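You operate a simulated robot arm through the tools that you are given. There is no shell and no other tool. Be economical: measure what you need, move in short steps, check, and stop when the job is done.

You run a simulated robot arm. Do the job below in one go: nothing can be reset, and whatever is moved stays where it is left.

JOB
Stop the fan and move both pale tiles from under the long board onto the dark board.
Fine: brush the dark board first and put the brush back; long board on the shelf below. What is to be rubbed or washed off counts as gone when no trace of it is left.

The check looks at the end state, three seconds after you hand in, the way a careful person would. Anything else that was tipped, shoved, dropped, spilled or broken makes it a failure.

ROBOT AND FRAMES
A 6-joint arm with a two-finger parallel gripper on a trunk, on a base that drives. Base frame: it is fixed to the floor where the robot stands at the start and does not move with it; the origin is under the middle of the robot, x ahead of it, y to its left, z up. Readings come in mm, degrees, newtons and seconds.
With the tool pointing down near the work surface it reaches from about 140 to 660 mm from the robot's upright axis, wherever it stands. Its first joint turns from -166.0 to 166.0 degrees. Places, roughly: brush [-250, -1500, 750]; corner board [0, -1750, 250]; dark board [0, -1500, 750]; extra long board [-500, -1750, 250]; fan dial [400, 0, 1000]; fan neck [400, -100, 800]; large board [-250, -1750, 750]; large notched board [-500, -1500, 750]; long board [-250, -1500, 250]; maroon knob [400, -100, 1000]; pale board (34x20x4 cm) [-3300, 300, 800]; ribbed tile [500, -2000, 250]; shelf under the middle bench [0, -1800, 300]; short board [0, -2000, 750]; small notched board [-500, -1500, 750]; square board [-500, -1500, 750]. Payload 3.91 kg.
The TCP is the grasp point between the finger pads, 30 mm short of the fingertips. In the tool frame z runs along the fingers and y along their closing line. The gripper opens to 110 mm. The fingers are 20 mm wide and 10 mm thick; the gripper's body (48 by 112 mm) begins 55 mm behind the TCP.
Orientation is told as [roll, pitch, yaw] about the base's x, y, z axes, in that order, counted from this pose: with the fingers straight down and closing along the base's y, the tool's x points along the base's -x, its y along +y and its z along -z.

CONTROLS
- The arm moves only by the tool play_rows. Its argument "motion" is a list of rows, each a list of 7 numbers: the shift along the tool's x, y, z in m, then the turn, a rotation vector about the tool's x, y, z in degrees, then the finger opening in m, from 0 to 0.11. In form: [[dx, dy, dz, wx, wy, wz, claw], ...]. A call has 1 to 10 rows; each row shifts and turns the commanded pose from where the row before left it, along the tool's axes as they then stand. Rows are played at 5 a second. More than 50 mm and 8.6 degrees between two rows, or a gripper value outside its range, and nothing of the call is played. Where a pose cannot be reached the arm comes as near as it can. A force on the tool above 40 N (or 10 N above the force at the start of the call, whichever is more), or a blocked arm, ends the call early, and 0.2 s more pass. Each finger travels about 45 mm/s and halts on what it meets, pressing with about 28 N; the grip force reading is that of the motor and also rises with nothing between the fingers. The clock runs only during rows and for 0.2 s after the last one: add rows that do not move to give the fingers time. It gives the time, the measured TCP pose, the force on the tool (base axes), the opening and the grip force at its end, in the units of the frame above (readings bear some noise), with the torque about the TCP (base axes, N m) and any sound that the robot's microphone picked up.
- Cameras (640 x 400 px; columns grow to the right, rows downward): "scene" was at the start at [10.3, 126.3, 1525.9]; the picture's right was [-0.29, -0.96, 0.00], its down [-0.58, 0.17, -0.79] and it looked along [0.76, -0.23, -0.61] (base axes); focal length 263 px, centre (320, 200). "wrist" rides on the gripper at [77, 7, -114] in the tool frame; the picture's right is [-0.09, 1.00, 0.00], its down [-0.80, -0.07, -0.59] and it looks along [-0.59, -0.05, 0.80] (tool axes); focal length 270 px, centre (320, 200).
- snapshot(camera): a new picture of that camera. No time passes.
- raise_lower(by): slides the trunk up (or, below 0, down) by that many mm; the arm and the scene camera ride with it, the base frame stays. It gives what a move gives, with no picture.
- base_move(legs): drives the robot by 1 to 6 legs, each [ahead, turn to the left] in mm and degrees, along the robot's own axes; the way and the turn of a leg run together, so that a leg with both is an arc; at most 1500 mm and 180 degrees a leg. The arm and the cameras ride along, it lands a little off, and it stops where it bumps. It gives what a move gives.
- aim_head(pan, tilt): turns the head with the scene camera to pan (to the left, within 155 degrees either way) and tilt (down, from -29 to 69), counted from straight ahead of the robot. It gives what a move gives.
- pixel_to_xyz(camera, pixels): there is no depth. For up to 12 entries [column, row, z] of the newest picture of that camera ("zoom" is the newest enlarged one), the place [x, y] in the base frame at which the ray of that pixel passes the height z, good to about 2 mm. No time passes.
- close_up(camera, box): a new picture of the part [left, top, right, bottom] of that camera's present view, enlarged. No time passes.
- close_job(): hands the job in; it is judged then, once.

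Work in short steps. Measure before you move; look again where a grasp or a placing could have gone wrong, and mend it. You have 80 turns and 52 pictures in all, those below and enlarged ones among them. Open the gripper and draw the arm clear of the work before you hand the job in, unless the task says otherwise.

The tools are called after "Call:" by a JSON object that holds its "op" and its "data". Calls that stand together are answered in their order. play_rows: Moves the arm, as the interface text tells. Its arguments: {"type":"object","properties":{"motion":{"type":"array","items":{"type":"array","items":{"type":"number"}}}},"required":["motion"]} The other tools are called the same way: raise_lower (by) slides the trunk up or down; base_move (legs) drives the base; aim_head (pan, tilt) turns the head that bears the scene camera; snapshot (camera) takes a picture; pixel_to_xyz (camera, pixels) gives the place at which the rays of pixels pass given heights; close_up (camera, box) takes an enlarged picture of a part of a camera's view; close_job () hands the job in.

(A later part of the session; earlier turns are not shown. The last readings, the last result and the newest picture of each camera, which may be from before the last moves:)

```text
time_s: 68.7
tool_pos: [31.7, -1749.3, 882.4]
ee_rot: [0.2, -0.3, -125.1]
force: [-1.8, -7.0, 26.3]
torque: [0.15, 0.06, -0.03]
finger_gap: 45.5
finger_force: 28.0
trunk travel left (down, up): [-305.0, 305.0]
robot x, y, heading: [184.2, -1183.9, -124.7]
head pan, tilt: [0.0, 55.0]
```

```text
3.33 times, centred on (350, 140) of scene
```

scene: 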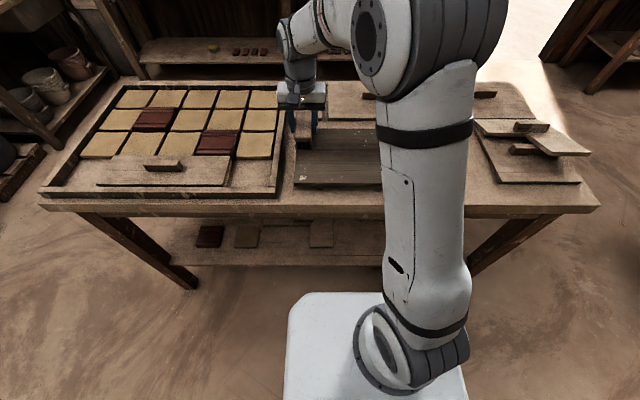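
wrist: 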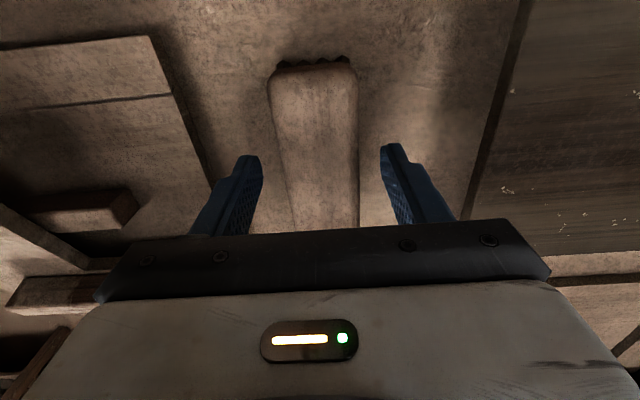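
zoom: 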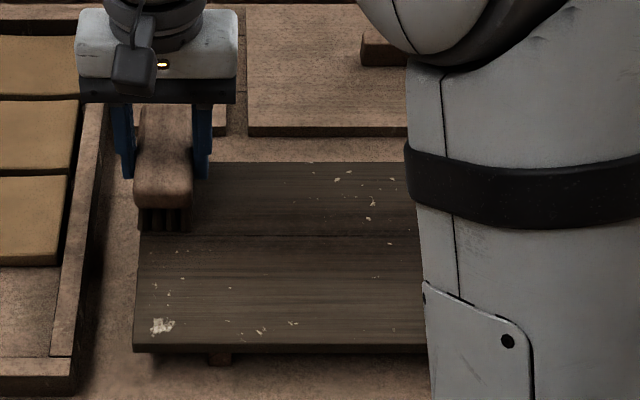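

Main pile is gone; flecks remain at the near-left and far middle. I sweep again with about 12–15 N.

Call:
{"op": "play_rows", "data": {"motion": [[0, 0, -0.001, 0, 0, 0, 0.02], [0, -0.041, 0, 0, 0, 0, 0.02], [0, -0.041, 0, 0, 0, 0, 0.02], [0, -0.041, 0, 0, 0, 0, 0.02], [0, -0.041, 0, 0, 0, 0, 0.02], [0, -0.041, 0, 0, 0, 0, 0.02], [0, -0.041, 0, 0, 0, 0, 0.02], [0, -0.041, 0, 0, 0, 0, 0.02], [0, -0.041, 0, 0, 0, 0, 0.02], [0.04, 0, 0, 0, 0, 0, 0.02]]}}

Call:
{"op": "play_rows", "data": {"motion": [[0.017, 0, 0, 0, 0, 0, 0.02], [0, 0.041, 0, 0, 0, 0, 0.02], [0, 0.041, 0, 0, 0, 0, 0.02], [0, 0.041, 0, 0, 0, 0, 0.02], [0, 0.041, 0, 0, 0, 0, 0.02], [0, 0.041, 0, 0, 0, 0, 0.02], [0, 0.041, 0, 0, 0, 0, 0.02], [0, 0.041, 0, 0, 0, 0, 0.02], [0, 0.041, 0, 0, 0, 0, 0.02], [0.03, 0, 0, 0, 0, 0, 0.02]]}}

Call:
{"op": "play_rows", "data": {"motion": [[0.025, 0, 0, 0, 0, 0, 0.02], [0, -0.041, 0, 0, 0, 0, 0.02], [0, -0.041, 0, 0, 0, 0, 0.02], [0, -0.041, 0, 0, 0, 0, 0.02], [0, -0.041, 0, 0, 0, 0, 0.02], [0, -0.041, 0, 0, 0, 0, 0.02], [0, -0.041, 0, 0, 0, 0, 0.02], [0, -0.041, 0, 0, 0, 0, 0.02], [0, -0.041, 0, 0, 0, 0, 0.02], [0, 0, -0.04, 0, 0, 0, 0.02]]}}

Call:
{"op": "play_rows", "data": {"motion": [[0, -0.04, -0.045, 0, 0, 0, 0.02], [0, -0.045, -0.045, 0, 0, 0, 0.02], [0, -0.045, 0, 0, 0, 0, 0.02], [0, -0.045, 0, 0, 0, 0, 0.02], [0, 0, 0, 0, 0, 0, 0.02]]}}

Call:
{"op": "close_up", "data": {"camera": "scene", "box": [280, 100, 460, 212]}}

```text
time_s: 70.9
tool_pos: [-213.1, -1526.0, 882.4]
ee_rot: [-0.1, 0.2, -125.2]
force: [3.1, 4.3, 11.8]
torque: [-0.5, 0.09, 0.1]
finger_gap: 45.5
finger_force: 28.1
trunk travel left (down, up): [-305.0, 305.0]
robot x, y, heading: [184.5, -1182.7, -124.2]
head pan, tilt: [0.0, 55.0]
```

```text
time_s: 73.1
tool_pos: [82.2, -1674.7, 881.9]
ee_rot: [0.0, 0.0, -125.1]
force: [2.1, 3.4, 14.7]
torque: [-0.33, 0.34, -0.01]
finger_gap: 45.7
finger_force: 27.6
trunk travel left (down, up): [-305.0, 305.0]
robot x, y, heading: [183.0, -1185.8, -124.4]
head pan, tilt: [0.0, 55.0]
```

```text
time_s: 75.3
tool_pos: [-172.2, -1466.5, 919.6]
ee_rot: [-0.1, 0.1, -125.0]
force: [-0.4, -0.8, -1.7]
torque: [-0.03, -0.03, 0.02]
finger_gap: 45.8
finger_force: 27.9
trunk travel left (down, up): [-305.0, 305.0]
robot x, y, heading: [184.9, -1184.5, -124.5]
head pan, tilt: [0.0, 55.0]
```

```text
refused: row 1 steps farther than a row can; nothing moved
```

```text
3.56 times, centred on (370, 156) of scene
```

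zoom: 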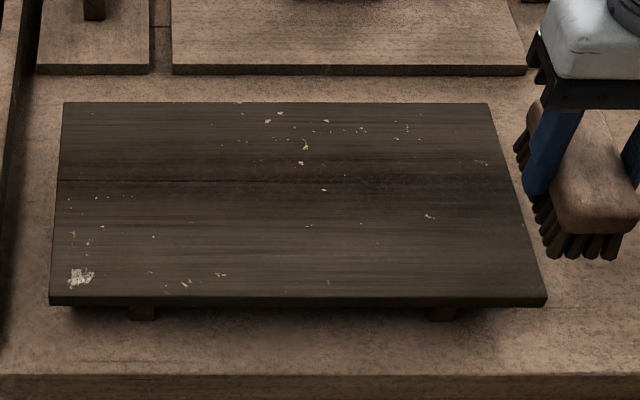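

Only flecks that match the first picture exactly remain, looking like chipped texture. To be sure I scrub the largest (near-left) fleck and compare.

Call:
{"op": "play_rows", "data": {"motion": [[0, 0.041, 0, 0, 0, 0, 0.02], [0, 0.041, 0, 0, 0, 0, 0.02], [0, 0.041, 0, 0, 0, 0, 0.02], [0, 0.041, 0, 0, 0, 0, 0.02], [0, 0.041, 0, 0, 0, 0, 0.02], [0, 0.041, 0, 0, 0, 0, 0.02], [0, 0.041, 0, 0, 0, 0, 0.02], [0, 0.036, 0, 0, 0, 0, 0.02], [0, 0, 0.035, 0, 0, 0, 0.02], [0, 0, 0.005, 0, 0, 0, 0.02]]}}

Call:
{"op": "play_rows", "data": {"motion": [[0, -0.03, 0, 0, 0, 0, 0.02], [0, 0.03, 0, 0, 0, 0, 0.02], [0, -0.03, 0, 0, 0, 0, 0.02], [0, 0.03, 0, 0, 0, 0, 0.02], [0, -0.035, 0, 0, 0, 0, 0.02], [0, -0.035, 0, 0, 0, 0, 0.02], [0, -0.035, 0, 0, 0, 0, 0.02], [0, -0.035, 0, 0, 0, 0, 0.02]]}}

Call:
{"op": "play_rows", "data": {"motion": [[0, -0.041, 0, 0, 0, 0, 0.02], [0, -0.041, 0, 0, 0, 0, 0.02], [0, -0.041, 0, 0, 0, 0, 0.02], [0, -0.041, 0, 0, 0, 0, 0.02], [0, -0.025, 0, 0, 0, 0, 0.02], [0, 0, -0.04, 0, 0, 0, 0.02], [0, -0.04, 0, 0, 0, 0, 0.02], [0, -0.04, 0, 0, 0, 0, 0.02], [0, 0, 0, 0, 0, 0, 0.02]]}}

Call:
{"op": "close_up", "data": {"camera": "scene", "box": [280, 100, 460, 212]}}

```text
time_s: 77.5
tool_pos: [91.7, -1654.3, 881.9]
ee_rot: [0.0, 0.1, -125.2]
force: [1.8, -0.7, 6.3]
torque: [0.28, -0.22, -0.07]
finger_gap: 45.6
finger_force: 27.6
trunk travel left (down, up): [-305.0, 305.0]
robot x, y, heading: [187.5, -1185.1, -124.6]
head pan, tilt: [0.0, 55.0]
```

```text
time_s: 79.3
tool_pos: [-23.7, -1573.7, 882.4]
ee_rot: [0.0, -0.1, -125.1]
force: [2.1, -2.1, 17.5]
torque: [0.04, -0.23, -0.22]
finger_gap: 45.5
finger_force: 27.4
trunk travel left (down, up): [-305.0, 305.0]
robot x, y, heading: [180.0, -1181.4, -124.6]
head pan, tilt: [0.0, 55.0]
```

```text
time_s: 81.3
tool_pos: [-243.3, -1417.7, 920.8]
ee_rot: [0.0, 0.0, -125.0]
force: [0.2, 0.1, -1.3]
torque: [0.0, -0.05, 0.0]
finger_gap: 45.7
finger_force: 28.5
trunk travel left (down, up): [-305.0, 305.0]
robot x, y, heading: [181.1, -1179.8, -123.9]
head pan, tilt: [0.0, 55.0]
```

```text
3.56 times, centred on (370, 156) of scene
```

zoom: 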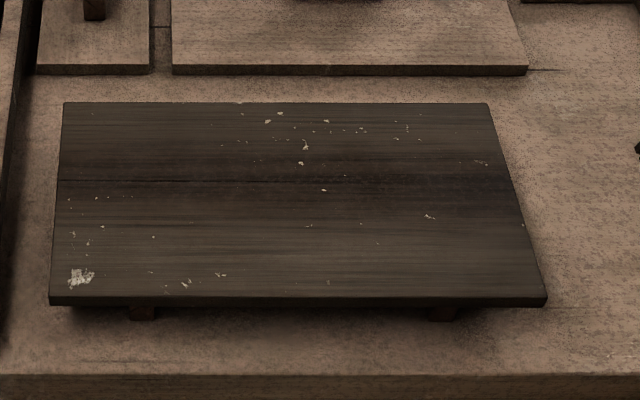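

Unchanged, so those are fixed chips in the wood; all powder is gone. I return the brush to its home spot.

Call:
{"op": "play_rows", "data": {"motion": [[-0.026, -0.003, 0, 0, 0, 0, 0.02], [-0.0265, -0.002, 0, 0, 0, 0, 0.02], [0, 0, 0.04, 0, 0, 0, 0.02], [0, 0, 0.03, 0, 0, 0, 0.02], [0, 0, 0, 0, 0, 0, 0.02]]}}

Call:
{"op": "play_rows", "data": {"motion": [[0, 0, 0.0025, 0, 0, 0, 0.02], [0, 0, 0, 0, 0, 0, 0.02]]}}

```text
time_s: 82.5
tool_pos: [-277.1, -1458.7, 850.6]
ee_rot: [0.1, -0.1, -125.1]
force: [0.2, 1.1, -1.4]
torque: [0.03, 0.01, 0.0]
finger_gap: 45.7
finger_force: 27.7
trunk travel left (down, up): [-305.0, 305.0]
robot x, y, heading: [182.6, -1182.8, -124.5]
head pan, tilt: [0.0, 55.0]
```

```text
time_s: 83.1
tool_pos: [-277.8, -1458.9, 847.2]
ee_rot: [0.1, 0.0, -125.1]
force: [1.0, 0.5, -1.7]
torque: [0.01, 0.01, 0.01]
finger_gap: 45.6
finger_force: 28.1
trunk travel left (down, up): [-305.0, 305.0]
robot x, y, heading: [184.4, -1185.9, -124.4]
head pan, tilt: [0.0, 55.0]
```

No contact yet; another 1.5 mm, then open and rise.

Call:
{"op": "play_rows", "data": {"motion": [[0, 0, 0.0015, 0, 0, 0, 0.02], [0, 0, 0, 0, 0, 0, 0.02]]}}

Call:
{"op": "play_rows", "data": {"motion": [[0, 0, 0, 0, 0, 0, 0.048], [0, 0, 0, 0, 0, 0, 0.055], [0, 0, 0, 0, 0, 0, 0.08], [0, 0, 0, 0, 0, 0, 0.08], [0, 0, -0.03, 0, 0, 0, 0.08], [0, 0, -0.04, 0, 0, 0, 0.08], [0, 0, -0.045, 0, 0, 0, 0.08], [0, 0, -0.045, 0, 0, 0, 0.08], [0, 0, -0.045, 0, 0, 0, 0.08], [0, 0, -0.045, 0, 0, 0, 0.08]]}}

Call:
{"op": "close_up", "data": {"camera": "scene", "box": [340, 80, 580, 230]}}

```text
time_s: 83.7
tool_pos: [-276.9, -1458.5, 847.4]
ee_rot: [0.0, 0.0, -125.0]
force: [-0.4, -0.4, 7.4]
torque: [0.21, -0.19, 0.0]
finger_gap: 45.8
finger_force: 28.1
trunk travel left (down, up): [-305.0, 305.0]
robot x, y, heading: [181.6, -1187.6, -124.5]
head pan, tilt: [0.0, 55.0]
```

```text
time_s: 85.9
tool_pos: [-276.2, -1458.9, 1096.6]
ee_rot: [0.1, 0.0, -125.0]
force: [0.1, 0.6, 0.3]
torque: [0.05, -0.01, -0.01]
finger_gap: 80.1
finger_force: 0.1
trunk travel left (down, up): [-305.0, 305.0]
robot x, y, heading: [185.9, -1184.7, -124.5]
head pan, tilt: [0.0, 55.0]
```

```text
2.67 times, centred on (460, 155) of scene
```

zoom: 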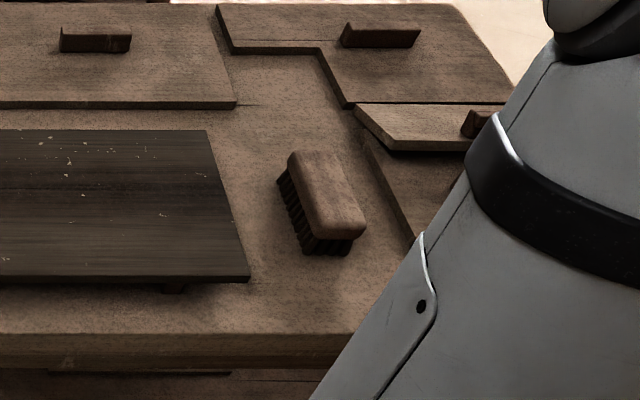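

Brush is back in place. Now I back off with the arm high, then lower the trunk to look onto the shelf.

Call:
{"op": "base_move", "data": {"legs": [[-380, 0]]}}

Call:
{"op": "raise_lower", "data": {"by": -300}}

Call:
{"op": "aim_head", "data": {"pan": -10, "tilt": 38}}

Call:
{"op": "snapshot", "data": {"camera": "scene"}}

```text
time_s: 88.3
tool_pos: [-60.4, -1144.5, 1095.9]
ee_rot: [0.0, 0.1, -124.9]
force: [-0.2, 0.0, 0.3]
torque: [0.03, 0.01, 0.0]
finger_gap: 80.1
finger_force: 0.1
trunk travel left (down, up): [-305.0, 305.0]
robot x, y, heading: [398.0, -861.8, -124.1]
head pan, tilt: [0.0, 55.0]
```

```text
time_s: 91.3
tool_pos: [-61.1, -1145.4, 796.7]
ee_rot: [0.0, 0.0, -124.8]
force: [0.0, -0.1, 0.5]
torque: [0.02, 0.01, 0.0]
finger_gap: 80.2
finger_force: 0.0
trunk travel left (down, up): [-5.0, 605.0]
robot x, y, heading: [399.0, -869.8, -124.3]
head pan, tilt: [0.0, 55.0]
```

```text
time_s: 92.1
tool_pos: [-61.1, -1145.0, 797.8]
ee_rot: [-0.1, 0.1, -125.1]
force: [1.0, 0.6, 0.5]
torque: [0.01, 0.0, 0.02]
finger_gap: 80.3
finger_force: 0.1
trunk travel left (down, up): [-5.0, 605.0]
robot x, y, heading: [397.6, -870.0, -124.2]
head pan, tilt: [-10.0, 38.0]
```

```text
18 pictures are left
```

scene: 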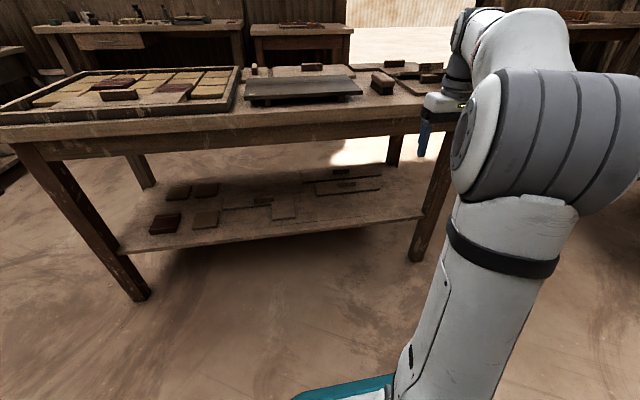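

The shelf is visible at (280,205). I enlarge it.

Call:
{"op": "close_up", "data": {"camera": "scene", "box": [140, 150, 428, 330]}}

```text
2.22 times, centred on (284, 240) of scene
```

zoom: 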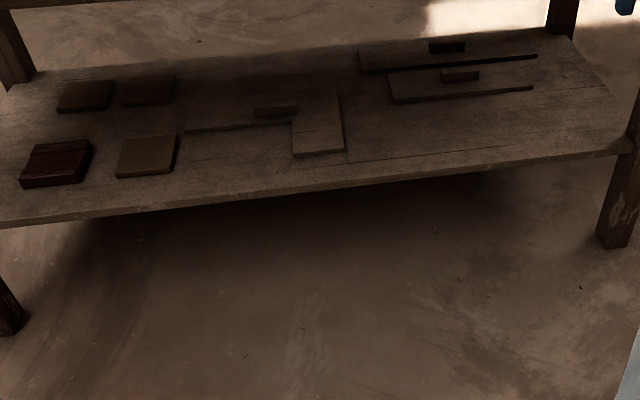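

I measure shelf and front long board candidates at several heights.

Call:
{"op": "pixel_to_xyz", "data": {"camera": "zoom", "pixels": [[612, 245, 0], [632, 150, 250], [632, 150, 300], [200, 205, 250], [200, 205, 300], [392, 102, 280], [533, 88, 280], [392, 102, 320], [533, 88, 320], [460, 75, 320], [460, 75, 340], [393, 72, 320]]}}

Call:
{"op": "pixel_to_xyz", "data": {"camera": "zoom", "pixels": [[440, 82, 300], [481, 79, 300], [440, 71, 320], [479, 68, 320], [117, 176, 280], [168, 174, 280], [178, 138, 280], [125, 138, 280], [293, 155, 280], [343, 151, 280], [340, 95, 280], [185, 132, 280]]}}

```text
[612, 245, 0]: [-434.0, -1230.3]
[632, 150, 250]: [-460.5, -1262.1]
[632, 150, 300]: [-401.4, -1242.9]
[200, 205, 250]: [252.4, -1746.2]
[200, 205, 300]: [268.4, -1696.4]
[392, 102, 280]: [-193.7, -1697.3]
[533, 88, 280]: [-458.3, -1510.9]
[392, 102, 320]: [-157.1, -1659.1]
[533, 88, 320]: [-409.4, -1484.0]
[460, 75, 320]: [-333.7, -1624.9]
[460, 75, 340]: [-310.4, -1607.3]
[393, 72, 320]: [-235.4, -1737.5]
```

```text
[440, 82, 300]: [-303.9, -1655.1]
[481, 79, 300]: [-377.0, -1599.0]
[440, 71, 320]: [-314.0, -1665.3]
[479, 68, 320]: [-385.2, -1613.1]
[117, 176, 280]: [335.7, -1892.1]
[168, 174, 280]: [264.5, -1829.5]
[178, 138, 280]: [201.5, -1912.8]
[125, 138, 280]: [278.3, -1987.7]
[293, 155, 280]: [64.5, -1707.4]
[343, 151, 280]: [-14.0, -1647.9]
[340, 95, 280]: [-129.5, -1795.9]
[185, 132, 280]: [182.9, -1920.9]
```

The long board is the front one: about 307×108 mm, top ≈318, centre (d≈1507,t≈664), with a ~88 mm handle bar along its length, resting on tiles. I'll reach in with the tool tilted forward and the camera on top, so I flip the tool 180° first.

Call:
{"op": "play_rows", "data": {"motion": [[0, 0, 0, 0, 0, 8.2, 0.11], [0, 0, 0, 0, 0, 8.2, 0.11], [0, 0, 0, 0, 0, 8.2, 0.11], [0, 0, 0, 0, 0, 8.2, 0.11], [0, 0, 0, 0, 0, 8.2, 0.11], [0, 0, 0, 0, 0, 8.2, 0.11], [0, 0, 0, 0, 0, 8.2, 0.11], [0, 0, 0, 0, 0, 8.2, 0.11], [0, 0, 0, 0, 0, 8.2, 0.11], [0, 0, 0, 0, 0, 8.2, 0.11]]}}

Call:
{"op": "play_rows", "data": {"motion": [[0, 0, 0, 0, 0, 8.2, 0.11], [0, 0, 0, 0, 0, 8.2, 0.11], [0, 0, 0, 0, 0, 8.2, 0.11], [0, 0, 0, 0, 0, 8.2, 0.11], [0, 0, 0, 0, 0, 8.2, 0.11], [0, 0, 0, 0, 0, 8.2, 0.11], [0, 0, 0, 0, 0, 8.2, 0.11], [0, 0, 0, 0, 0, 8.2, 0.11], [0, 0, 0, 0, 0, 8.2, 0.11], [0, 0, 0, 0, 0, 8.2, 0.11]]}}

Call:
{"op": "play_rows", "data": {"motion": [[0, 0, 0, 0, 0, 8.0, 0.11], [0, 0, 0, 0, 0, 8.0, 0.11], [0, 0, 0, 0, 0, 0, 0.11]]}}

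```text
time_s: 94.3
tool_pos: [-60.9, -1144.8, 796.8]
ee_rot: [0.1, 0.0, 152.9]
force: [-0.1, 0.0, 1.0]
torque: [0.01, 0.01, -0.02]
finger_gap: 109.9
finger_force: 0.1
trunk travel left (down, up): [-5.0, 605.0]
robot x, y, heading: [399.1, -869.6, -124.5]
head pan, tilt: [-10.0, 38.0]
```

```text
time_s: 96.5
tool_pos: [-61.1, -1145.6, 795.8]
ee_rot: [0.1, 0.0, 70.8]
force: [0.3, -0.3, 0.4]
torque: [-0.01, -0.01, -0.02]
finger_gap: 110.1
finger_force: 0.0
trunk travel left (down, up): [-5.0, 605.0]
robot x, y, heading: [399.9, -865.6, -124.2]
head pan, tilt: [-10.0, 38.0]
```

```text
time_s: 97.3
tool_pos: [-61.2, -1145.8, 796.8]
ee_rot: [0.0, 0.0, 54.9]
force: [0.4, 0.2, -0.2]
torque: [0.02, 0.03, -0.02]
finger_gap: 109.9
finger_force: 0.1
trunk travel left (down, up): [-5.0, 605.0]
robot x, y, heading: [399.7, -868.7, -124.5]
head pan, tilt: [-10.0, 38.0]
```

Flip worked. Now tilt the tool 60° forward (fingers pointing toward the bench, 30° below horizontal).

Call:
{"op": "play_rows", "data": {"motion": [[0, 0, 0, 0, 8.57, 0, 0.11], [0, 0, 0, 0, 8.57, 0, 0.11], [0, 0, 0, 0, 8.57, 0, 0.11], [0, 0, 0, 0, 8.57, 0, 0.11], [0, 0, 0, 0, 8.57, 0, 0.11], [0, 0, 0, 0, 8.57, 0, 0.11], [0, 0, 0, 0, 8.57, 0, 0.11], [0, 0, 0, 0, 0, 0, 0.11]]}}

```text
time_s: 99.1
tool_pos: [-60.5, -1146.1, 796.6]
ee_rot: [0.2, 60.0, 55.0]
force: [0.2, -0.3, 0.6]
torque: [-0.01, -0.01, 0.0]
finger_gap: 110.0
finger_force: 0.1
trunk travel left (down, up): [-5.0, 605.0]
robot x, y, heading: [400.5, -866.5, -124.3]
head pan, tilt: [-10.0, 38.0]
```

Now lower the TCP to z≈420 in front of the shelf.

Call:
{"op": "play_rows", "data": {"motion": [[-0.0407, 0, 0.0235, 0, 0, 0, 0.11], [-0.0407, 0, 0.0235, 0, 0, 0, 0.11], [-0.0407, 0, 0.0235, 0, 0, 0, 0.11], [-0.0407, 0, 0.0235, 0, 0, 0, 0.11], [-0.0407, 0, 0.0235, 0, 0, 0, 0.11], [-0.0407, 0, 0.0235, 0, 0, 0, 0.11], [-0.0407, 0, 0.0235, 0, 0, 0, 0.11], [-0.0407, 0, 0.0235, 0, 0, 0, 0.11], [0, 0, 0, 0, 0, 0, 0.11]]}}

Call:
{"op": "snapshot", "data": {"camera": "scene"}}

Call:
{"op": "snapshot", "data": {"camera": "wrist"}}

```text
time_s: 101.1
tool_pos: [-62.5, -1145.0, 421.3]
ee_rot: [0.1, 60.0, 55.1]
force: [-0.3, -0.2, 0.4]
torque: [-0.02, -0.01, 0.0]
finger_gap: 110.1
finger_force: 0.1
trunk travel left (down, up): [-5.0, 605.0]
robot x, y, heading: [398.7, -869.9, -124.3]
head pan, tilt: [-10.0, 38.0]
```

```text
16 pictures are left
```

scene: 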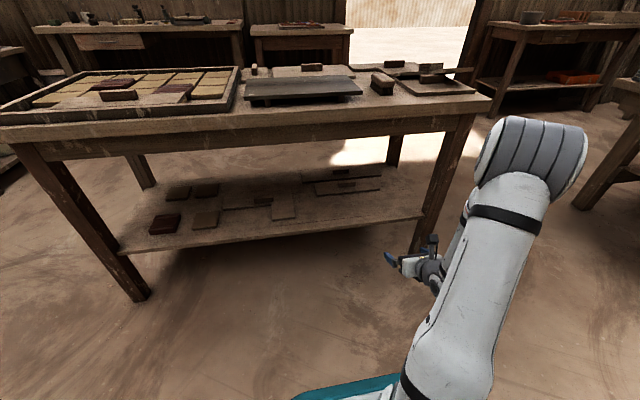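

```text
15 pictures are left
```

wrist: 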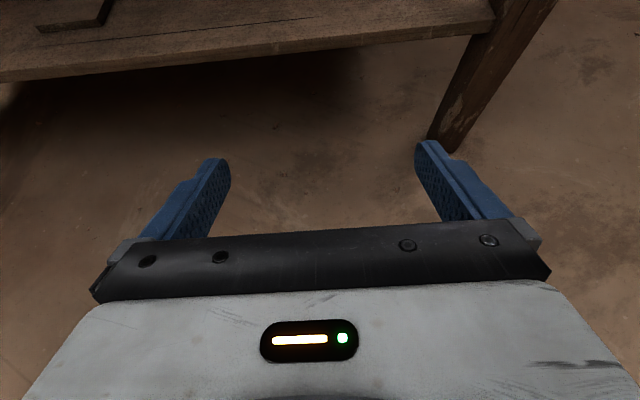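

I check the elbow's height from the scene view to judge clearance under the bench top.

Call:
{"op": "pixel_to_xyz", "data": {"camera": "scene", "pixels": [[540, 150, 600], [540, 150, 700], [540, 150, 800], [540, 150, 900], [465, 215, 500], [465, 215, 600], [465, 215, 700], [425, 275, 500], [410, 155, 680], [410, 155, 700], [410, 133, 700], [410, 133, 680]]}}

```text
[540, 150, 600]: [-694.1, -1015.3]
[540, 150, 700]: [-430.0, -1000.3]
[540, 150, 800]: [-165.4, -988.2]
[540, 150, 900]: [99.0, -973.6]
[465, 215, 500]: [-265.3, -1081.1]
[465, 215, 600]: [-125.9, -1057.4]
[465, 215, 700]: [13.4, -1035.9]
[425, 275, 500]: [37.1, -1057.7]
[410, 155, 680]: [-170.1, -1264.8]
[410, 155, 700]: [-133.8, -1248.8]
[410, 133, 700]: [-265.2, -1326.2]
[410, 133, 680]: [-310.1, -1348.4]
```

Elbow is around z≈890 and the apron bottom ≈697; reaching out long keeps the forearm low. I drive 150 mm ahead and then extend the arm under the bench at z≈420.

Call:
{"op": "base_move", "data": {"legs": [[150, 0]]}}

Call:
{"op": "play_rows", "data": {"motion": [[0.02, -0.015, 0.0346, 0, 0, 0, 0.11], [0.02, -0.015, 0.0346, 0, 0, 0, 0.11], [0.02, -0.015, 0.0346, 0, 0, 0, 0.11], [0.02, -0.015, 0.0346, 0, 0, 0, 0.11], [0, 0, 0, 0, 0, 0, 0.11]]}}

Call:
{"op": "snapshot", "data": {"camera": "wrist"}}

```text
time_s: 102.5
tool_pos: [-147.8, -1268.1, 421.4]
ee_rot: [0.1, 59.9, 54.9]
force: [-0.3, 1.0, 0.0]
torque: [0.01, -0.02, -0.01]
finger_gap: 109.7
finger_force: 0.1
trunk travel left (down, up): [-5.0, 605.0]
robot x, y, heading: [315.4, -992.7, -124.6]
head pan, tilt: [-10.0, 38.0]
```

```text
time_s: 103.7
tool_pos: [-189.9, -1433.6, 420.7]
ee_rot: [0.0, 60.0, 55.0]
force: [0.0, 0.6, 0.2]
torque: [0.01, 0.0, -0.02]
finger_gap: 110.2
finger_force: 0.1
trunk travel left (down, up): [-5.0, 605.0]
robot x, y, heading: [310.6, -991.0, -124.4]
head pan, tilt: [-10.0, 38.0]
```

```text
14 pictures are left
```

wrist: 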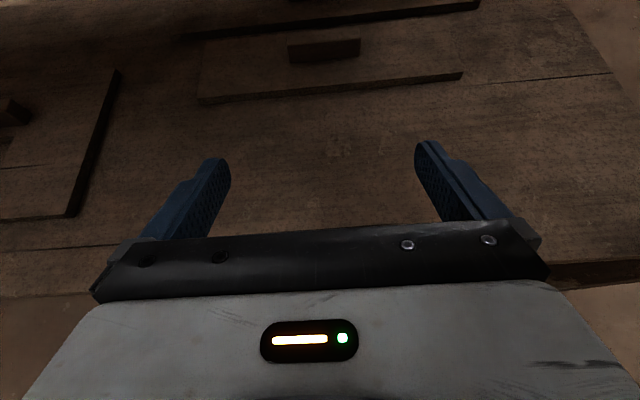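

The long board and its handle are in view, at (330,85) and (325,50). I measure them.

Call:
{"op": "pixel_to_xyz", "data": {"camera": "wrist", "pixels": [[200, 103, 300], [463, 75, 300], [200, 103, 320], [463, 75, 320], [290, 62, 320], [360, 55, 320], [290, 62, 310], [360, 55, 310], [288, 45, 340], [360, 39, 340], [180, 38, 300], [480, 5, 300]]}}

Call:
{"op": "close_up", "data": {"camera": "wrist", "box": [170, 0, 490, 120]}}

```text
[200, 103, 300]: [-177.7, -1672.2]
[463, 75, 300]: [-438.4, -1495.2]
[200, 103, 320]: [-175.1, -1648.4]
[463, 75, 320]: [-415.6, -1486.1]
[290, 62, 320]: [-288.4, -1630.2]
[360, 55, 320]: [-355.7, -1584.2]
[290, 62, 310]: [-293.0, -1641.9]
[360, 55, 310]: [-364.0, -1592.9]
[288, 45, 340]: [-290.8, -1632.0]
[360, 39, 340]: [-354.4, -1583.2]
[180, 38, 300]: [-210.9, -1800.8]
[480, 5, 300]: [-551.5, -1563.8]
```

```text
2.00 times, centred on (330, 60) of wrist
```

zoom: 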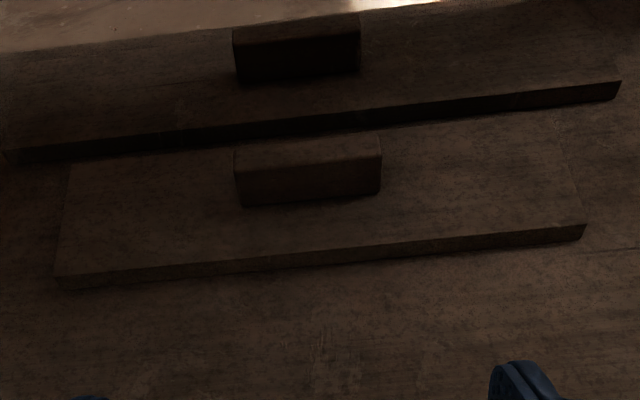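

Handle: front face d≈1513, t 611–697 (centre 654), z≈312–333. I approach to 60 mm short along the finger axis and check.

Call:
{"op": "play_rows", "data": {"motion": [[0.0099, 0.0022, 0.0422, 0, 0, 0, 0.11], [0.0099, 0.0022, 0.0422, 0, 0, 0, 0.11], [0.0099, 0.0022, 0.0422, 0, 0, 0, 0.11], [0.0099, 0.0022, 0.0422, 0, 0, 0, 0.11], [0, 0, 0, 0, 0, 0, 0.11]]}}

Call:
{"op": "snapshot", "data": {"camera": "wrist"}}

Call:
{"op": "snapshot", "data": {"camera": "scene"}}

```text
time_s: 104.9
tool_pos: [-292.2, -1564.6, 371.4]
ee_rot: [-0.1, 60.0, 54.8]
force: [0.3, 0.1, 0.5]
torque: [0.05, -0.01, 0.01]
finger_gap: 109.8
finger_force: 0.1
trunk travel left (down, up): [-5.0, 605.0]
robot x, y, heading: [312.0, -991.9, -124.3]
head pan, tilt: [-10.0, 38.0]
```

```text
12 pictures are left
```

wrist: 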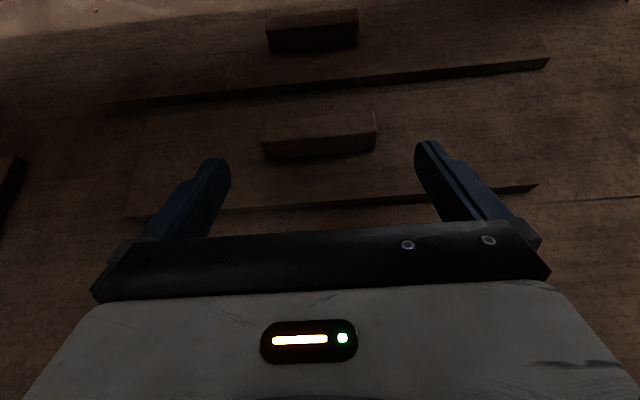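

```text
11 pictures are left
```

scene: 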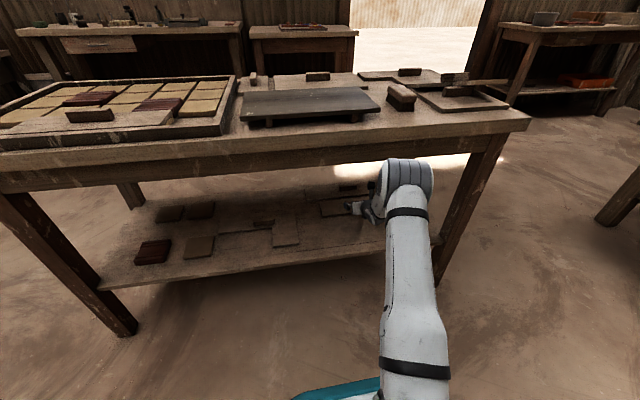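

Call:
{"op": "pixel_to_xyz", "data": {"camera": "wrist", "pixels": [[264, 158, 300], [375, 150, 300], [264, 158, 312], [375, 150, 312], [264, 141, 325], [376, 132, 325], [264, 141, 335], [376, 132, 335], [130, 218, 300], [535, 188, 300], [130, 218, 290], [535, 188, 290]]}}

```text
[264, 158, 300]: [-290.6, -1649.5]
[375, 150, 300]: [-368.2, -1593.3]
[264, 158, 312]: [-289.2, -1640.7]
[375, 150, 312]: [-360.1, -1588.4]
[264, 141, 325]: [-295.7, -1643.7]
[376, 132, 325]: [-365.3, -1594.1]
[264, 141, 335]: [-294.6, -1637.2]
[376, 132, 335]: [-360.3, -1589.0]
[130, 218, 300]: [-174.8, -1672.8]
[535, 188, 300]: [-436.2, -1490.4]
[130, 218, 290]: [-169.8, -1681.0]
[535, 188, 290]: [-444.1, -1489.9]
```

Consistent: centre t≈655, front face d≈1512, top ≈333. I slide in 56 mm and lower slightly, then close on the handle's ends.

Call:
{"op": "play_rows", "data": {"motion": [[0, -0.0015, 0.02, 0, 0, 0, 0.11], [0, 0, 0.02, 0, 0, 0, 0.11], [0, 0, 0.018, 0, 0, 0, 0.11], [0, 0, 0, 0, 0, 0, 0.11]]}}

Call:
{"op": "play_rows", "data": {"motion": [[0, 0, 0, 0, 0, 0, 0.09], [0, 0, 0, 0, 0, 0, 0.075], [0, 0, 0, 0, 0, 0, 0.075], [0, 0, 0, 0, 0, 0, 0.075]]}}

Call:
{"op": "snapshot", "data": {"camera": "wrist"}}

```text
time_s: 105.9
tool_pos: [-320.8, -1606.4, 341.5]
ee_rot: [0.0, 60.0, 54.9]
force: [0.2, 0.1, 0.6]
torque: [0.0, -0.02, -0.03]
finger_gap: 110.0
finger_force: 0.2
trunk travel left (down, up): [-5.0, 605.0]
robot x, y, heading: [312.4, -998.1, -124.5]
head pan, tilt: [-10.0, 38.0]
```

```text
time_s: 106.9
tool_pos: [-319.4, -1606.6, 340.6]
ee_rot: [0.0, 60.0, 54.9]
force: [-0.6, -1.0, 0.0]
torque: [0.0, -0.01, 0.07]
finger_gap: 84.4
finger_force: 28.3
trunk travel left (down, up): [-5.0, 605.0]
robot x, y, heading: [311.5, -993.9, -124.5]
head pan, tilt: [-10.0, 38.0]
```

```text
10 pictures are left
```

wrist: 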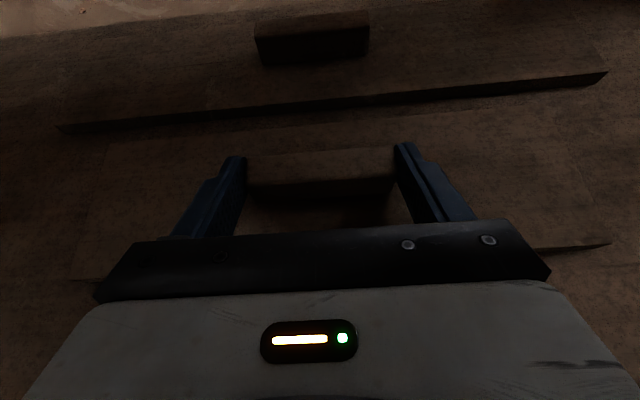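

Gripped (84.4 mm). I lift 50 mm straight up, then check.

Call:
{"op": "play_rows", "data": {"motion": [[0.0087, 0, -0.005, 0, 0, 0, 0.075], [0.0173, 0, -0.01, 0, 0, 0, 0.075], [0.0173, 0, -0.01, 0, 0, 0, 0.075], [0, 0, 0, 0, 0, 0, 0.075]]}}

Call:
{"op": "play_rows", "data": {"motion": [[-0.0215, 0.02, -0.03725, 0, 0, 0, 0.075], [-0.0215, 0.02, -0.03725, 0, 0, 0, 0.075], [-0.0215, 0.02, -0.03725, 0, 0, 0, 0.075], [-0.0215, 0.02, -0.03725, 0, 0, 0, 0.075], [0, 0, 0, 0, 0, 0, 0.075]]}}

Call:
{"op": "snapshot", "data": {"camera": "wrist"}}

```text
time_s: 107.9
tool_pos: [-321.3, -1606.5, 390.9]
ee_rot: [0.0, 59.9, 54.9]
force: [0.2, -0.2, -2.8]
torque: [0.08, 0.0, 0.0]
finger_gap: 84.7
finger_force: 27.6
trunk travel left (down, up): [-5.0, 605.0]
robot x, y, heading: [311.3, -989.4, -124.4]
head pan, tilt: [-10.0, 38.0]
```

```text
time_s: 109.1
tool_pos: [-288.8, -1417.7, 392.1]
ee_rot: [0.1, 59.9, 55.0]
force: [-1.2, -0.7, -3.1]
torque: [0.06, -0.02, -0.02]
finger_gap: 84.5
finger_force: 27.9
trunk travel left (down, up): [-5.0, 605.0]
robot x, y, heading: [315.5, -994.6, -124.4]
head pan, tilt: [-10.0, 38.0]
```

```text
9 pictures are left
```

wrist: 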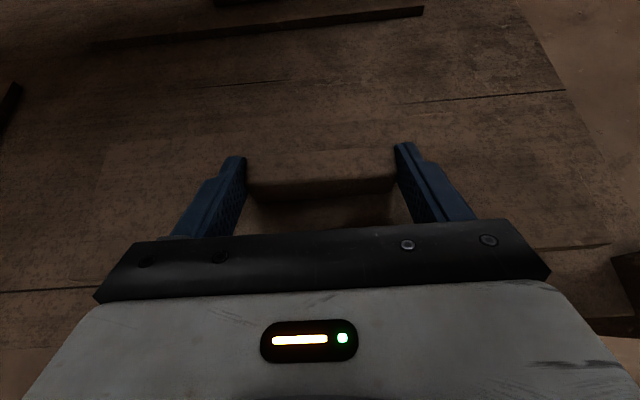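

The shelf underneath is bare – no tiles lay under this board. The only other 3-cell board is the one lying in the tile tray on the bench, so I put this one back exactly where it was.

Call:
{"op": "play_rows", "data": {"motion": [[0.0215, -0.02, 0.03725, 0, 0, 0, 0.075], [0.0215, -0.02, 0.03725, 0, 0, 0, 0.075], [0.0215, -0.02, 0.03725, 0, 0, 0, 0.075], [0.0215, -0.02, 0.03725, 0, 0, 0, 0.075], [0, 0, 0, 0, 0, 0, 0.075], [-0.0173, 0, 0.01, 0, 0, 0, 0.075], [-0.0173, 0, 0.01, 0, 0, 0, 0.075], [-0.007, 0, 0.004, 0, 0, 0, 0.075], [0, 0, 0, 0, 0, 0, 0.075]]}}

```text
time_s: 111.1
tool_pos: [-322.1, -1606.5, 343.1]
ee_rot: [0.0, 59.9, 54.9]
force: [0.8, -0.5, -1.6]
torque: [0.03, -0.03, -0.01]
finger_gap: 84.7
finger_force: 27.7
trunk travel left (down, up): [-5.0, 605.0]
robot x, y, heading: [315.9, -992.7, -124.4]
head pan, tilt: [-10.0, 38.0]
```

I lower the last 2 mm, release and withdraw along the finger axis.

Call:
{"op": "play_rows", "data": {"motion": [[-0.0017, 0, 0.001, 0, 0, 0, 0.075], [0, 0, 0, 0, 0, 0, 0.075], [0, 0, 0, 0, 0, 0, 0.09], [0, 0, 0, 0, 0, 0, 0.11], [0, 0, 0, 0, 0, 0, 0.11], [0, 0, -0.02, 0, 0, 0, 0.11], [0, 0, -0.04, 0, 0, 0, 0.11], [0, 0, -0.04, 0, 0, 0, 0.11], [-0.006, 0, -0.04, 0, 0, 0, 0.11], [-0.01, 0, -0.04, 0, 0, 0, 0.11]]}}

Call:
{"op": "snapshot", "data": {"camera": "wrist"}}

```text
time_s: 113.3
tool_pos: [-225.9, -1472.5, 419.5]
ee_rot: [0.1, 59.9, 55.0]
force: [0.5, -0.1, 0.3]
torque: [0.0, 0.0, -0.02]
finger_gap: 110.2
finger_force: 0.1
trunk travel left (down, up): [-5.0, 605.0]
robot x, y, heading: [314.7, -991.3, -124.3]
head pan, tilt: [-10.0, 38.0]
```

```text
8 pictures are left
```

wrist: 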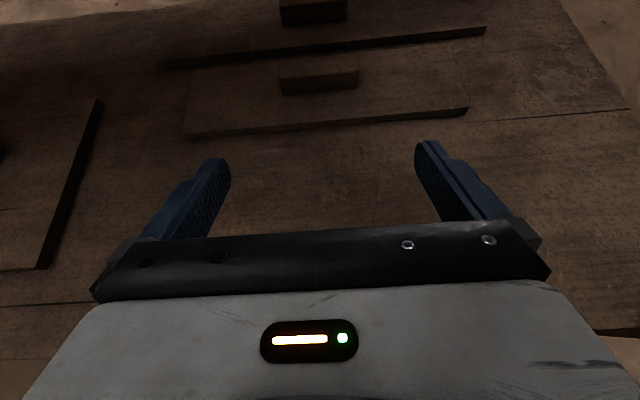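

Board is back in place. I now withdraw, raise the trunk high, and drive in an offset path to stand before the tray (keeping the tool tilted, as the cover will have to be laid on the shelf the same way).

Call:
{"op": "base_move", "data": {"legs": [[-260, 0]]}}

Call:
{"op": "raise_lower", "data": {"by": 600}}

Call:
{"op": "base_move", "data": {"legs": [[0, 40], [552, 0], [0, -40.4]]}}

Call:
{"op": "aim_head", "data": {"pan": 5, "tilt": 60}}

Call:
{"op": "snapshot", "data": {"camera": "scene"}}

```text
time_s: 115.1
tool_pos: [-79.7, -1257.8, 419.1]
ee_rot: [0.1, 59.9, 55.0]
force: [-0.4, 0.9, 0.3]
torque: [-0.02, -0.01, -0.01]
finger_gap: 109.8
finger_force: 0.1
trunk travel left (down, up): [-5.0, 605.0]
robot x, y, heading: [462.7, -776.6, -124.6]
head pan, tilt: [-10.0, 38.0]
```

```text
refused: 600 is not a number from -400 to 400
```

```text
time_s: 120.0
tool_pos: [412.7, -1996.3, 413.3]
ee_rot: [-0.8, 58.6, 94.1]
force: [0.2, -0.1, 0.0]
torque: [0.0, 0.02, -0.02]
finger_gap: 110.2
finger_force: 0.0
trunk travel left (down, up): [-5.0, 605.0]
robot x, y, heading: [500.6, -1295.1, -81.8]
head pan, tilt: [-10.0, 38.0]
stopped in leg 2: the robot was blocked; the commanded pose is now the measured one
```

```text
time_s: 120.8
tool_pos: [411.3, -1997.0, 414.7]
ee_rot: [-0.6, 58.9, 94.2]
force: [-0.4, 0.1, 0.8]
torque: [-0.03, -0.01, -0.02]
finger_gap: 110.1
finger_force: 0.0
trunk travel left (down, up): [-5.0, 605.0]
robot x, y, heading: [504.0, -1296.7, -81.8]
head pan, tilt: [5.0, 60.0]
```

```text
7 pictures are left
```

scene: 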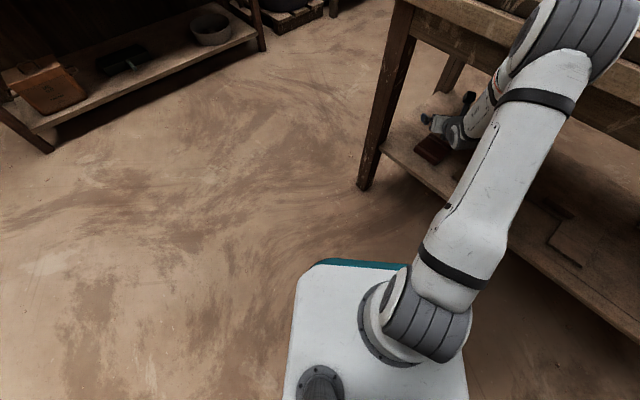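

The raise was refused and the drive went on with a low arm, so the elbow bumped the bench. I back straight out along the same line first.

Call:
{"op": "base_move", "data": {"legs": [[-500, 0]]}}

```text
time_s: 123.8
tool_pos: [339.2, -1505.3, 409.1]
ee_rot: [-0.9, 58.6, 93.8]
force: [-0.6, -0.1, 0.2]
torque: [-0.04, -0.01, 0.04]
finger_gap: 109.9
finger_force: 0.1
trunk travel left (down, up): [-5.0, 605.0]
robot x, y, heading: [434.4, -799.4, -82.0]
head pan, tilt: [5.0, 60.0]
```

Clear of the bench. Raise the trunk in two steps.

Call:
{"op": "raise_lower", "data": {"by": 400}}

Call:
{"op": "raise_lower", "data": {"by": 200}}

```text
time_s: 127.6
tool_pos: [337.6, -1504.6, 809.2]
ee_rot: [-1.0, 58.7, 93.8]
force: [0.1, -0.9, -0.4]
torque: [-0.03, 0.0, 0.02]
finger_gap: 110.1
finger_force: 0.1
trunk travel left (down, up): [-405.0, 205.0]
robot x, y, heading: [434.9, -801.8, -81.9]
head pan, tilt: [5.0, 60.0]
```

```text
time_s: 129.8
tool_pos: [338.9, -1505.6, 1008.8]
ee_rot: [-0.9, 58.5, 93.8]
force: [-0.7, 0.2, 0.7]
torque: [-0.01, -0.02, -0.01]
finger_gap: 109.9
finger_force: 0.0
trunk travel left (down, up): [-605.0, 5.0]
robot x, y, heading: [434.4, -801.9, -81.9]
head pan, tilt: [5.0, 60.0]
```

Now the offset drive with the arm high.

Call:
{"op": "base_move", "data": {"legs": [[0, -1.8], [545, 0], [0, -40.9]]}}

Call:
{"op": "snapshot", "data": {"camera": "scene"}}

```text
time_s: 135.2
tool_pos: [-61.6, -1797.0, 1010.1]
ee_rot: [-0.9, 58.6, 50.6]
force: [-0.3, -0.1, -0.4]
torque: [-0.02, 0.02, -0.01]
finger_gap: 110.0
finger_force: 0.0
trunk travel left (down, up): [-605.0, 5.0]
robot x, y, heading: [515.3, -1366.7, -124.5]
head pan, tilt: [5.0, 60.0]
```

```text
6 pictures are left
```

scene: 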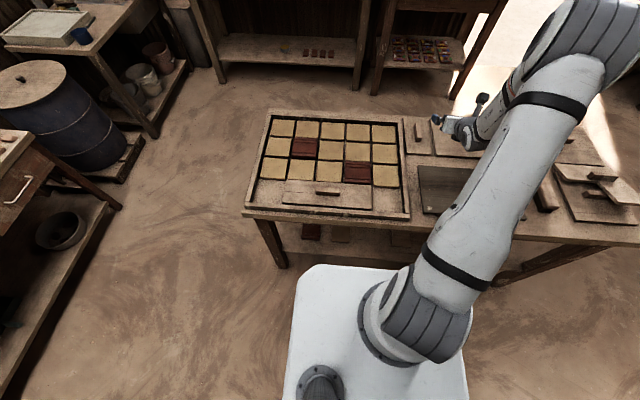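

The tray's board covers three cells of the front row; handle at about (327,193). I measure it.

Call:
{"op": "pixel_to_xyz", "data": {"camera": "scene", "pixels": [[283, 206, 810], [373, 209, 810], [287, 181, 810], [370, 185, 810], [316, 193, 820], [339, 195, 820], [316, 189, 840], [339, 191, 840], [257, 179, 800], [284, 181, 800], [408, 213, 810], [246, 210, 810]]}}

```text
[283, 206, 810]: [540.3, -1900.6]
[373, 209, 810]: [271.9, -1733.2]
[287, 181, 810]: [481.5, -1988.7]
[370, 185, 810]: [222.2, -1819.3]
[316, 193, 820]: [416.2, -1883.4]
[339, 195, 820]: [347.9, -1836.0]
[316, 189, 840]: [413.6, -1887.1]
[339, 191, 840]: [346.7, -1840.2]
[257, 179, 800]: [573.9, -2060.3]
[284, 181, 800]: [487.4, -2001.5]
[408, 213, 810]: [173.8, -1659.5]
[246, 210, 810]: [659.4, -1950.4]
```

Same size as a three-cell board: handle front d≈1308, centre t≈1375. I correct the tool's orientation and move above/in front of it.

Call:
{"op": "play_rows", "data": {"motion": [[0, 0, 0, 2.9, 1.4, -2.3, 0.11], [-0.0178, -0.04, -0.0209, 0, 0, 0, 0.11], [-0.0178, -0.04, -0.0209, 0, 0, 0, 0.11], [-0.0178, -0.04, -0.0209, 0, 0, 0, 0.11], [-0.0178, -0.04, -0.0209, 0, 0, 0, 0.11], [-0.0178, -0.04, -0.0209, 0, 0, 0, 0.11], [-0.0178, -0.04, -0.0209, 0, 0, 0, 0.11], [-0.0178, -0.04, -0.0209, 0, 0, 0, 0.11], [-0.0178, -0.04, -0.0209, 0, 0, 0, 0.11], [0, 0, 0, 0, 0, 0, 0.11]]}}

```text
time_s: 137.4
tool_pos: [159.2, -1735.1, 983.0]
ee_rot: [-0.4, 60.0, 55.0]
force: [0.2, 0.4, 1.0]
torque: [-0.04, -0.03, 0.01]
finger_gap: 110.0
finger_force: 0.1
out of reach, approached as far as the arm can: row 5, 6, 7, 8, 9
trunk travel left (down, up): [-605.0, 5.0]
robot x, y, heading: [508.9, -1365.3, -124.6]
head pan, tilt: [5.0, 60.0]
```

The arm is too folded with the trunk so high. I lower the trunk 90 mm and see where the tool settles.

Call:
{"op": "raise_lower", "data": {"by": -90}}

Call:
{"op": "play_rows", "data": {"motion": [[0, 0, 0, 0, 0, 0, 0.11], [0, 0, 0, 0, 0, 0, 0.11]]}}

```text
time_s: 138.7
tool_pos: [157.6, -1733.5, 892.8]
ee_rot: [-0.5, 60.0, 55.0]
force: [0.5, -0.4, -0.6]
torque: [0.01, -0.01, -0.06]
finger_gap: 110.0
finger_force: 0.0
trunk travel left (down, up): [-515.0, 95.0]
robot x, y, heading: [511.8, -1367.1, -124.8]
head pan, tilt: [5.0, 60.0]
```

```text
time_s: 139.3
tool_pos: [159.0, -1735.1, 893.8]
ee_rot: [-0.3, 60.0, 55.0]
force: [-0.1, -0.4, 0.3]
torque: [0.02, 0.02, -0.02]
finger_gap: 110.1
finger_force: 0.1
trunk travel left (down, up): [-515.0, 95.0]
robot x, y, heading: [512.3, -1365.8, -124.8]
head pan, tilt: [5.0, 60.0]
```

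It stayed put relative to the trunk. I lift with the arm and lower the trunk further for a better posture.

Call:
{"op": "play_rows", "data": {"motion": [[0.0433, 0, -0.025, 0, 0, 0, 0.11], [0.0433, 0, -0.025, 0, 0, 0, 0.11], [0.0433, 0, -0.025, 0, 0, 0, 0.11], [0, 0, 0, 0, 0, 0, 0.11]]}}

Call:
{"op": "raise_lower", "data": {"by": -130}}

Call:
{"op": "play_rows", "data": {"motion": [[-0.004, -0.045, -0.007, 0, 0, 0, 0.11], [-0.004, -0.045, -0.007, 0, 0, 0, 0.11], [-0.004, -0.045, -0.007, 0, 0, 0, 0.11], [-0.004, -0.045, -0.007, 0, 0, 0, 0.11], [-0.004, -0.045, -0.007, 0, 0, 0, 0.11], [-0.009, -0.029, -0.0156, 0, 0, 0, 0.11], [-0.0125, 0, -0.0217, 0, 0, 0, 0.11], [-0.0125, 0, -0.0217, 0, 0, 0, 0.11], [0, 0, 0, 0, 0, 0, 0.11]]}}

```text
time_s: 140.3
tool_pos: [146.7, -1743.1, 1042.7]
ee_rot: [-0.4, 59.9, 54.9]
force: [0.6, 0.4, 0.2]
torque: [0.0, 0.0, 0.01]
finger_gap: 110.1
finger_force: 0.0
out of reach, approached as far as the arm can: row 1, 2
trunk travel left (down, up): [-515.0, 95.0]
robot x, y, heading: [511.5, -1365.4, -124.7]
head pan, tilt: [5.0, 60.0]
```

```text
time_s: 141.8
tool_pos: [145.5, -1743.3, 912.5]
ee_rot: [-0.4, 60.0, 55.1]
force: [-0.3, 0.9, -1.0]
torque: [0.0, -0.03, -0.03]
finger_gap: 109.8
finger_force: 0.0
trunk travel left (down, up): [-385.0, 225.0]
robot x, y, heading: [512.6, -1364.9, -124.5]
head pan, tilt: [5.0, 60.0]
```

```text
time_s: 143.8
tool_pos: [201.9, -1757.1, 990.2]
ee_rot: [-0.3, 59.9, 55.0]
force: [0.3, 0.4, 0.3]
torque: [-0.03, 0.01, -0.02]
finger_gap: 110.0
finger_force: 0.0
out of reach, approached as far as the arm can: row 1, 2, 3, 4, 5, 6, 7, 8
trunk travel left (down, up): [-385.0, 225.0]
robot x, y, heading: [515.4, -1365.8, -124.7]
head pan, tilt: [5.0, 60.0]
```

At 60° tilt the arm needs more distance (≥ about 520 mm). I back the base 130 mm and read the pose.

Call:
{"op": "base_move", "data": {"legs": [[-130, 0]]}}

Call:
{"op": "play_rows", "data": {"motion": [[0.0125, -0.01, 0.0217, 0, 0, 0, 0.11], [0, 0, 0, 0, 0, 0, 0.11]]}}

```text
time_s: 145.1
tool_pos: [277.2, -1650.0, 990.8]
ee_rot: [-0.3, 59.9, 55.0]
force: [0.0, -0.4, 0.4]
torque: [0.03, -0.03, -0.01]
finger_gap: 110.2
finger_force: 0.1
trunk travel left (down, up): [-385.0, 225.0]
robot x, y, heading: [587.7, -1264.4, -124.8]
head pan, tilt: [5.0, 60.0]
```

```text
time_s: 145.7
tool_pos: [264.8, -1673.4, 993.8]
ee_rot: [-0.9, 59.7, 55.0]
force: [-0.3, -0.8, 0.1]
torque: [0.03, 0.03, -0.01]
finger_gap: 110.2
finger_force: 0.1
out of reach, approached as far as the arm can: row 1
trunk travel left (down, up): [-385.0, 225.0]
robot x, y, heading: [583.5, -1256.3, -124.7]
head pan, tilt: [5.0, 60.0]
```

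Now forward a bit, left 200 mm, and down toward z≈910.

Call:
{"op": "play_rows", "data": {"motion": [[0.015, 0, 0.026, 0, 0, 0, 0.11], [0.015, 0, 0.026, 0, 0, 0, 0.11], [0, -0.0404, 0, 0, 0, 0, 0.11], [0, -0.0404, 0, 0, 0, 0, 0.11], [0, -0.0404, 0, 0, 0, 0, 0.11], [0, -0.0404, 0, 0, 0, 0, 0.11], [0, -0.0404, 0, 0, 0, 0, 0.11], [-0.0346, 0, 0.02, 0, 0, 0, 0.11], [-0.0346, 0, 0.02, 0, 0, 0, 0.11], [0, 0, 0, 0, 0, 0, 0.11]]}}

```text
time_s: 147.9
tool_pos: [226.9, -1727.5, 983.1]
ee_rot: [-1.4, 59.8, 55.0]
force: [1.1, -0.3, -0.8]
torque: [-0.02, -0.02, 0.01]
finger_gap: 109.9
finger_force: 0.0
out of reach, approached as far as the arm can: row 3, 4, 5, 6, 7, 8, 9
trunk travel left (down, up): [-385.0, 225.0]
robot x, y, heading: [587.7, -1257.8, -124.6]
head pan, tilt: [5.0, 60.0]
```

The tool's wrist is at a limit toward the left, so I shift the base 300 mm left to put the tray board on the arm's right side.

Call:
{"op": "base_move", "data": {"legs": [[-300, 0], [0, 45], [424, 0], [0, -45.2]]}}

Call:
{"op": "play_rows", "data": {"motion": [[0, 0.01, 0, 0, 0, 0, 0.11], [0, 0, 0, 0, 0, 0, 0.11]]}}

```text
time_s: 156.3
tool_pos: [476.4, -1897.8, 984.3]
ee_rot: [-1.4, 59.6, 55.2]
force: [-0.4, -0.2, -0.2]
torque: [0.0, -0.02, 0.01]
finger_gap: 110.1
finger_force: 0.0
trunk travel left (down, up): [-385.0, 225.0]
robot x, y, heading: [847.7, -1435.9, -124.0]
head pan, tilt: [5.0, 60.0]
```

```text
time_s: 156.9
tool_pos: [469.9, -1892.1, 982.5]
ee_rot: [-1.5, 59.7, 55.3]
force: [-0.5, -0.7, -0.5]
torque: [-0.01, -0.03, 0.03]
finger_gap: 109.9
finger_force: 0.1
trunk travel left (down, up): [-385.0, 225.0]
robot x, y, heading: [847.1, -1436.5, -124.1]
head pan, tilt: [5.0, 60.0]
```

I move right/down in front of the handle and look with the wrist camera.

Call:
{"op": "play_rows", "data": {"motion": [[-0.028, 0.0303, 0.0027, -1.4, 0, 0, 0.11], [-0.028, 0.0303, 0.0027, 0, 0, 0, 0.11], [-0.028, 0.0303, 0.0027, 0, 0, 0, 0.11], [0, 0, 0, 0, 0, 0, 0.11]]}}

Call:
{"op": "snapshot", "data": {"camera": "wrist"}}

```text
time_s: 157.9
tool_pos: [413.1, -1810.3, 904.6]
ee_rot: [0.0, 59.7, 55.2]
force: [0.1, -0.4, 0.1]
torque: [-0.01, -0.01, 0.0]
finger_gap: 110.0
finger_force: 0.1
trunk travel left (down, up): [-385.0, 225.0]
robot x, y, heading: [847.5, -1435.5, -123.7]
head pan, tilt: [5.0, 60.0]
```

```text
5 pictures are left
```

wrist: 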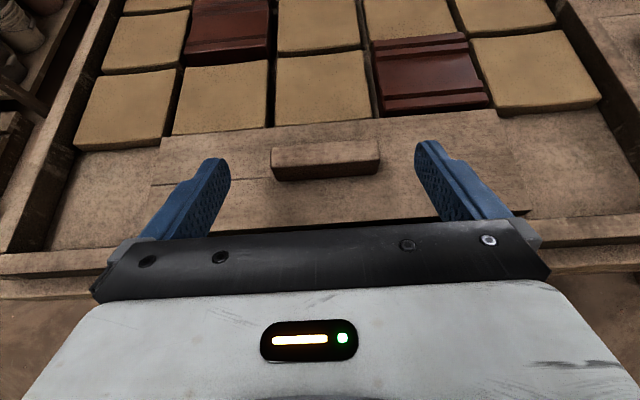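

Call:
{"op": "pixel_to_xyz", "data": {"camera": "wrist", "pixels": [[273, 181, 800], [378, 174, 800], [273, 181, 815], [378, 174, 815], [273, 181, 830], [378, 174, 830], [172, 137, 815], [265, 131, 815], [172, 137, 800], [265, 131, 800], [90, 150, 800], [50, 250, 800]]}}

Call:
{"op": "close_up", "data": {"camera": "wrist", "box": [80, 80, 560, 260]}}

```text
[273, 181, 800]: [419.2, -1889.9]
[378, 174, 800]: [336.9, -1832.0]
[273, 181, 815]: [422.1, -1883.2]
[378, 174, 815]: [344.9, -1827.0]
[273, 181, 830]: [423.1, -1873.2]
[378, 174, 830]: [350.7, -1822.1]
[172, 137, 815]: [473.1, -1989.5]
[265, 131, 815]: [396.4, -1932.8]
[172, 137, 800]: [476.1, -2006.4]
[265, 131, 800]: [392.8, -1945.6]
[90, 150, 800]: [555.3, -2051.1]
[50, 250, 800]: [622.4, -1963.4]
```

```text
1.33 times, centred on (320, 170) of wrist
```

zoom: 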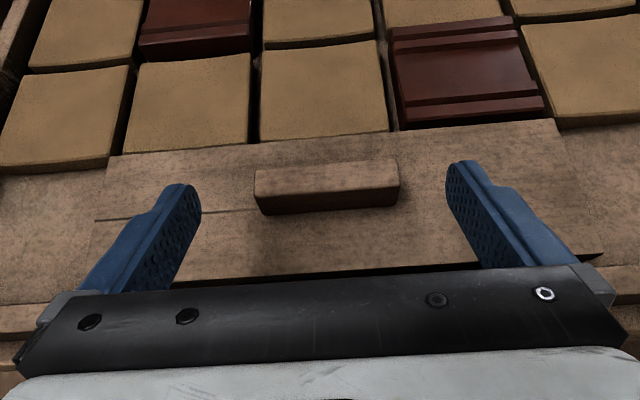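

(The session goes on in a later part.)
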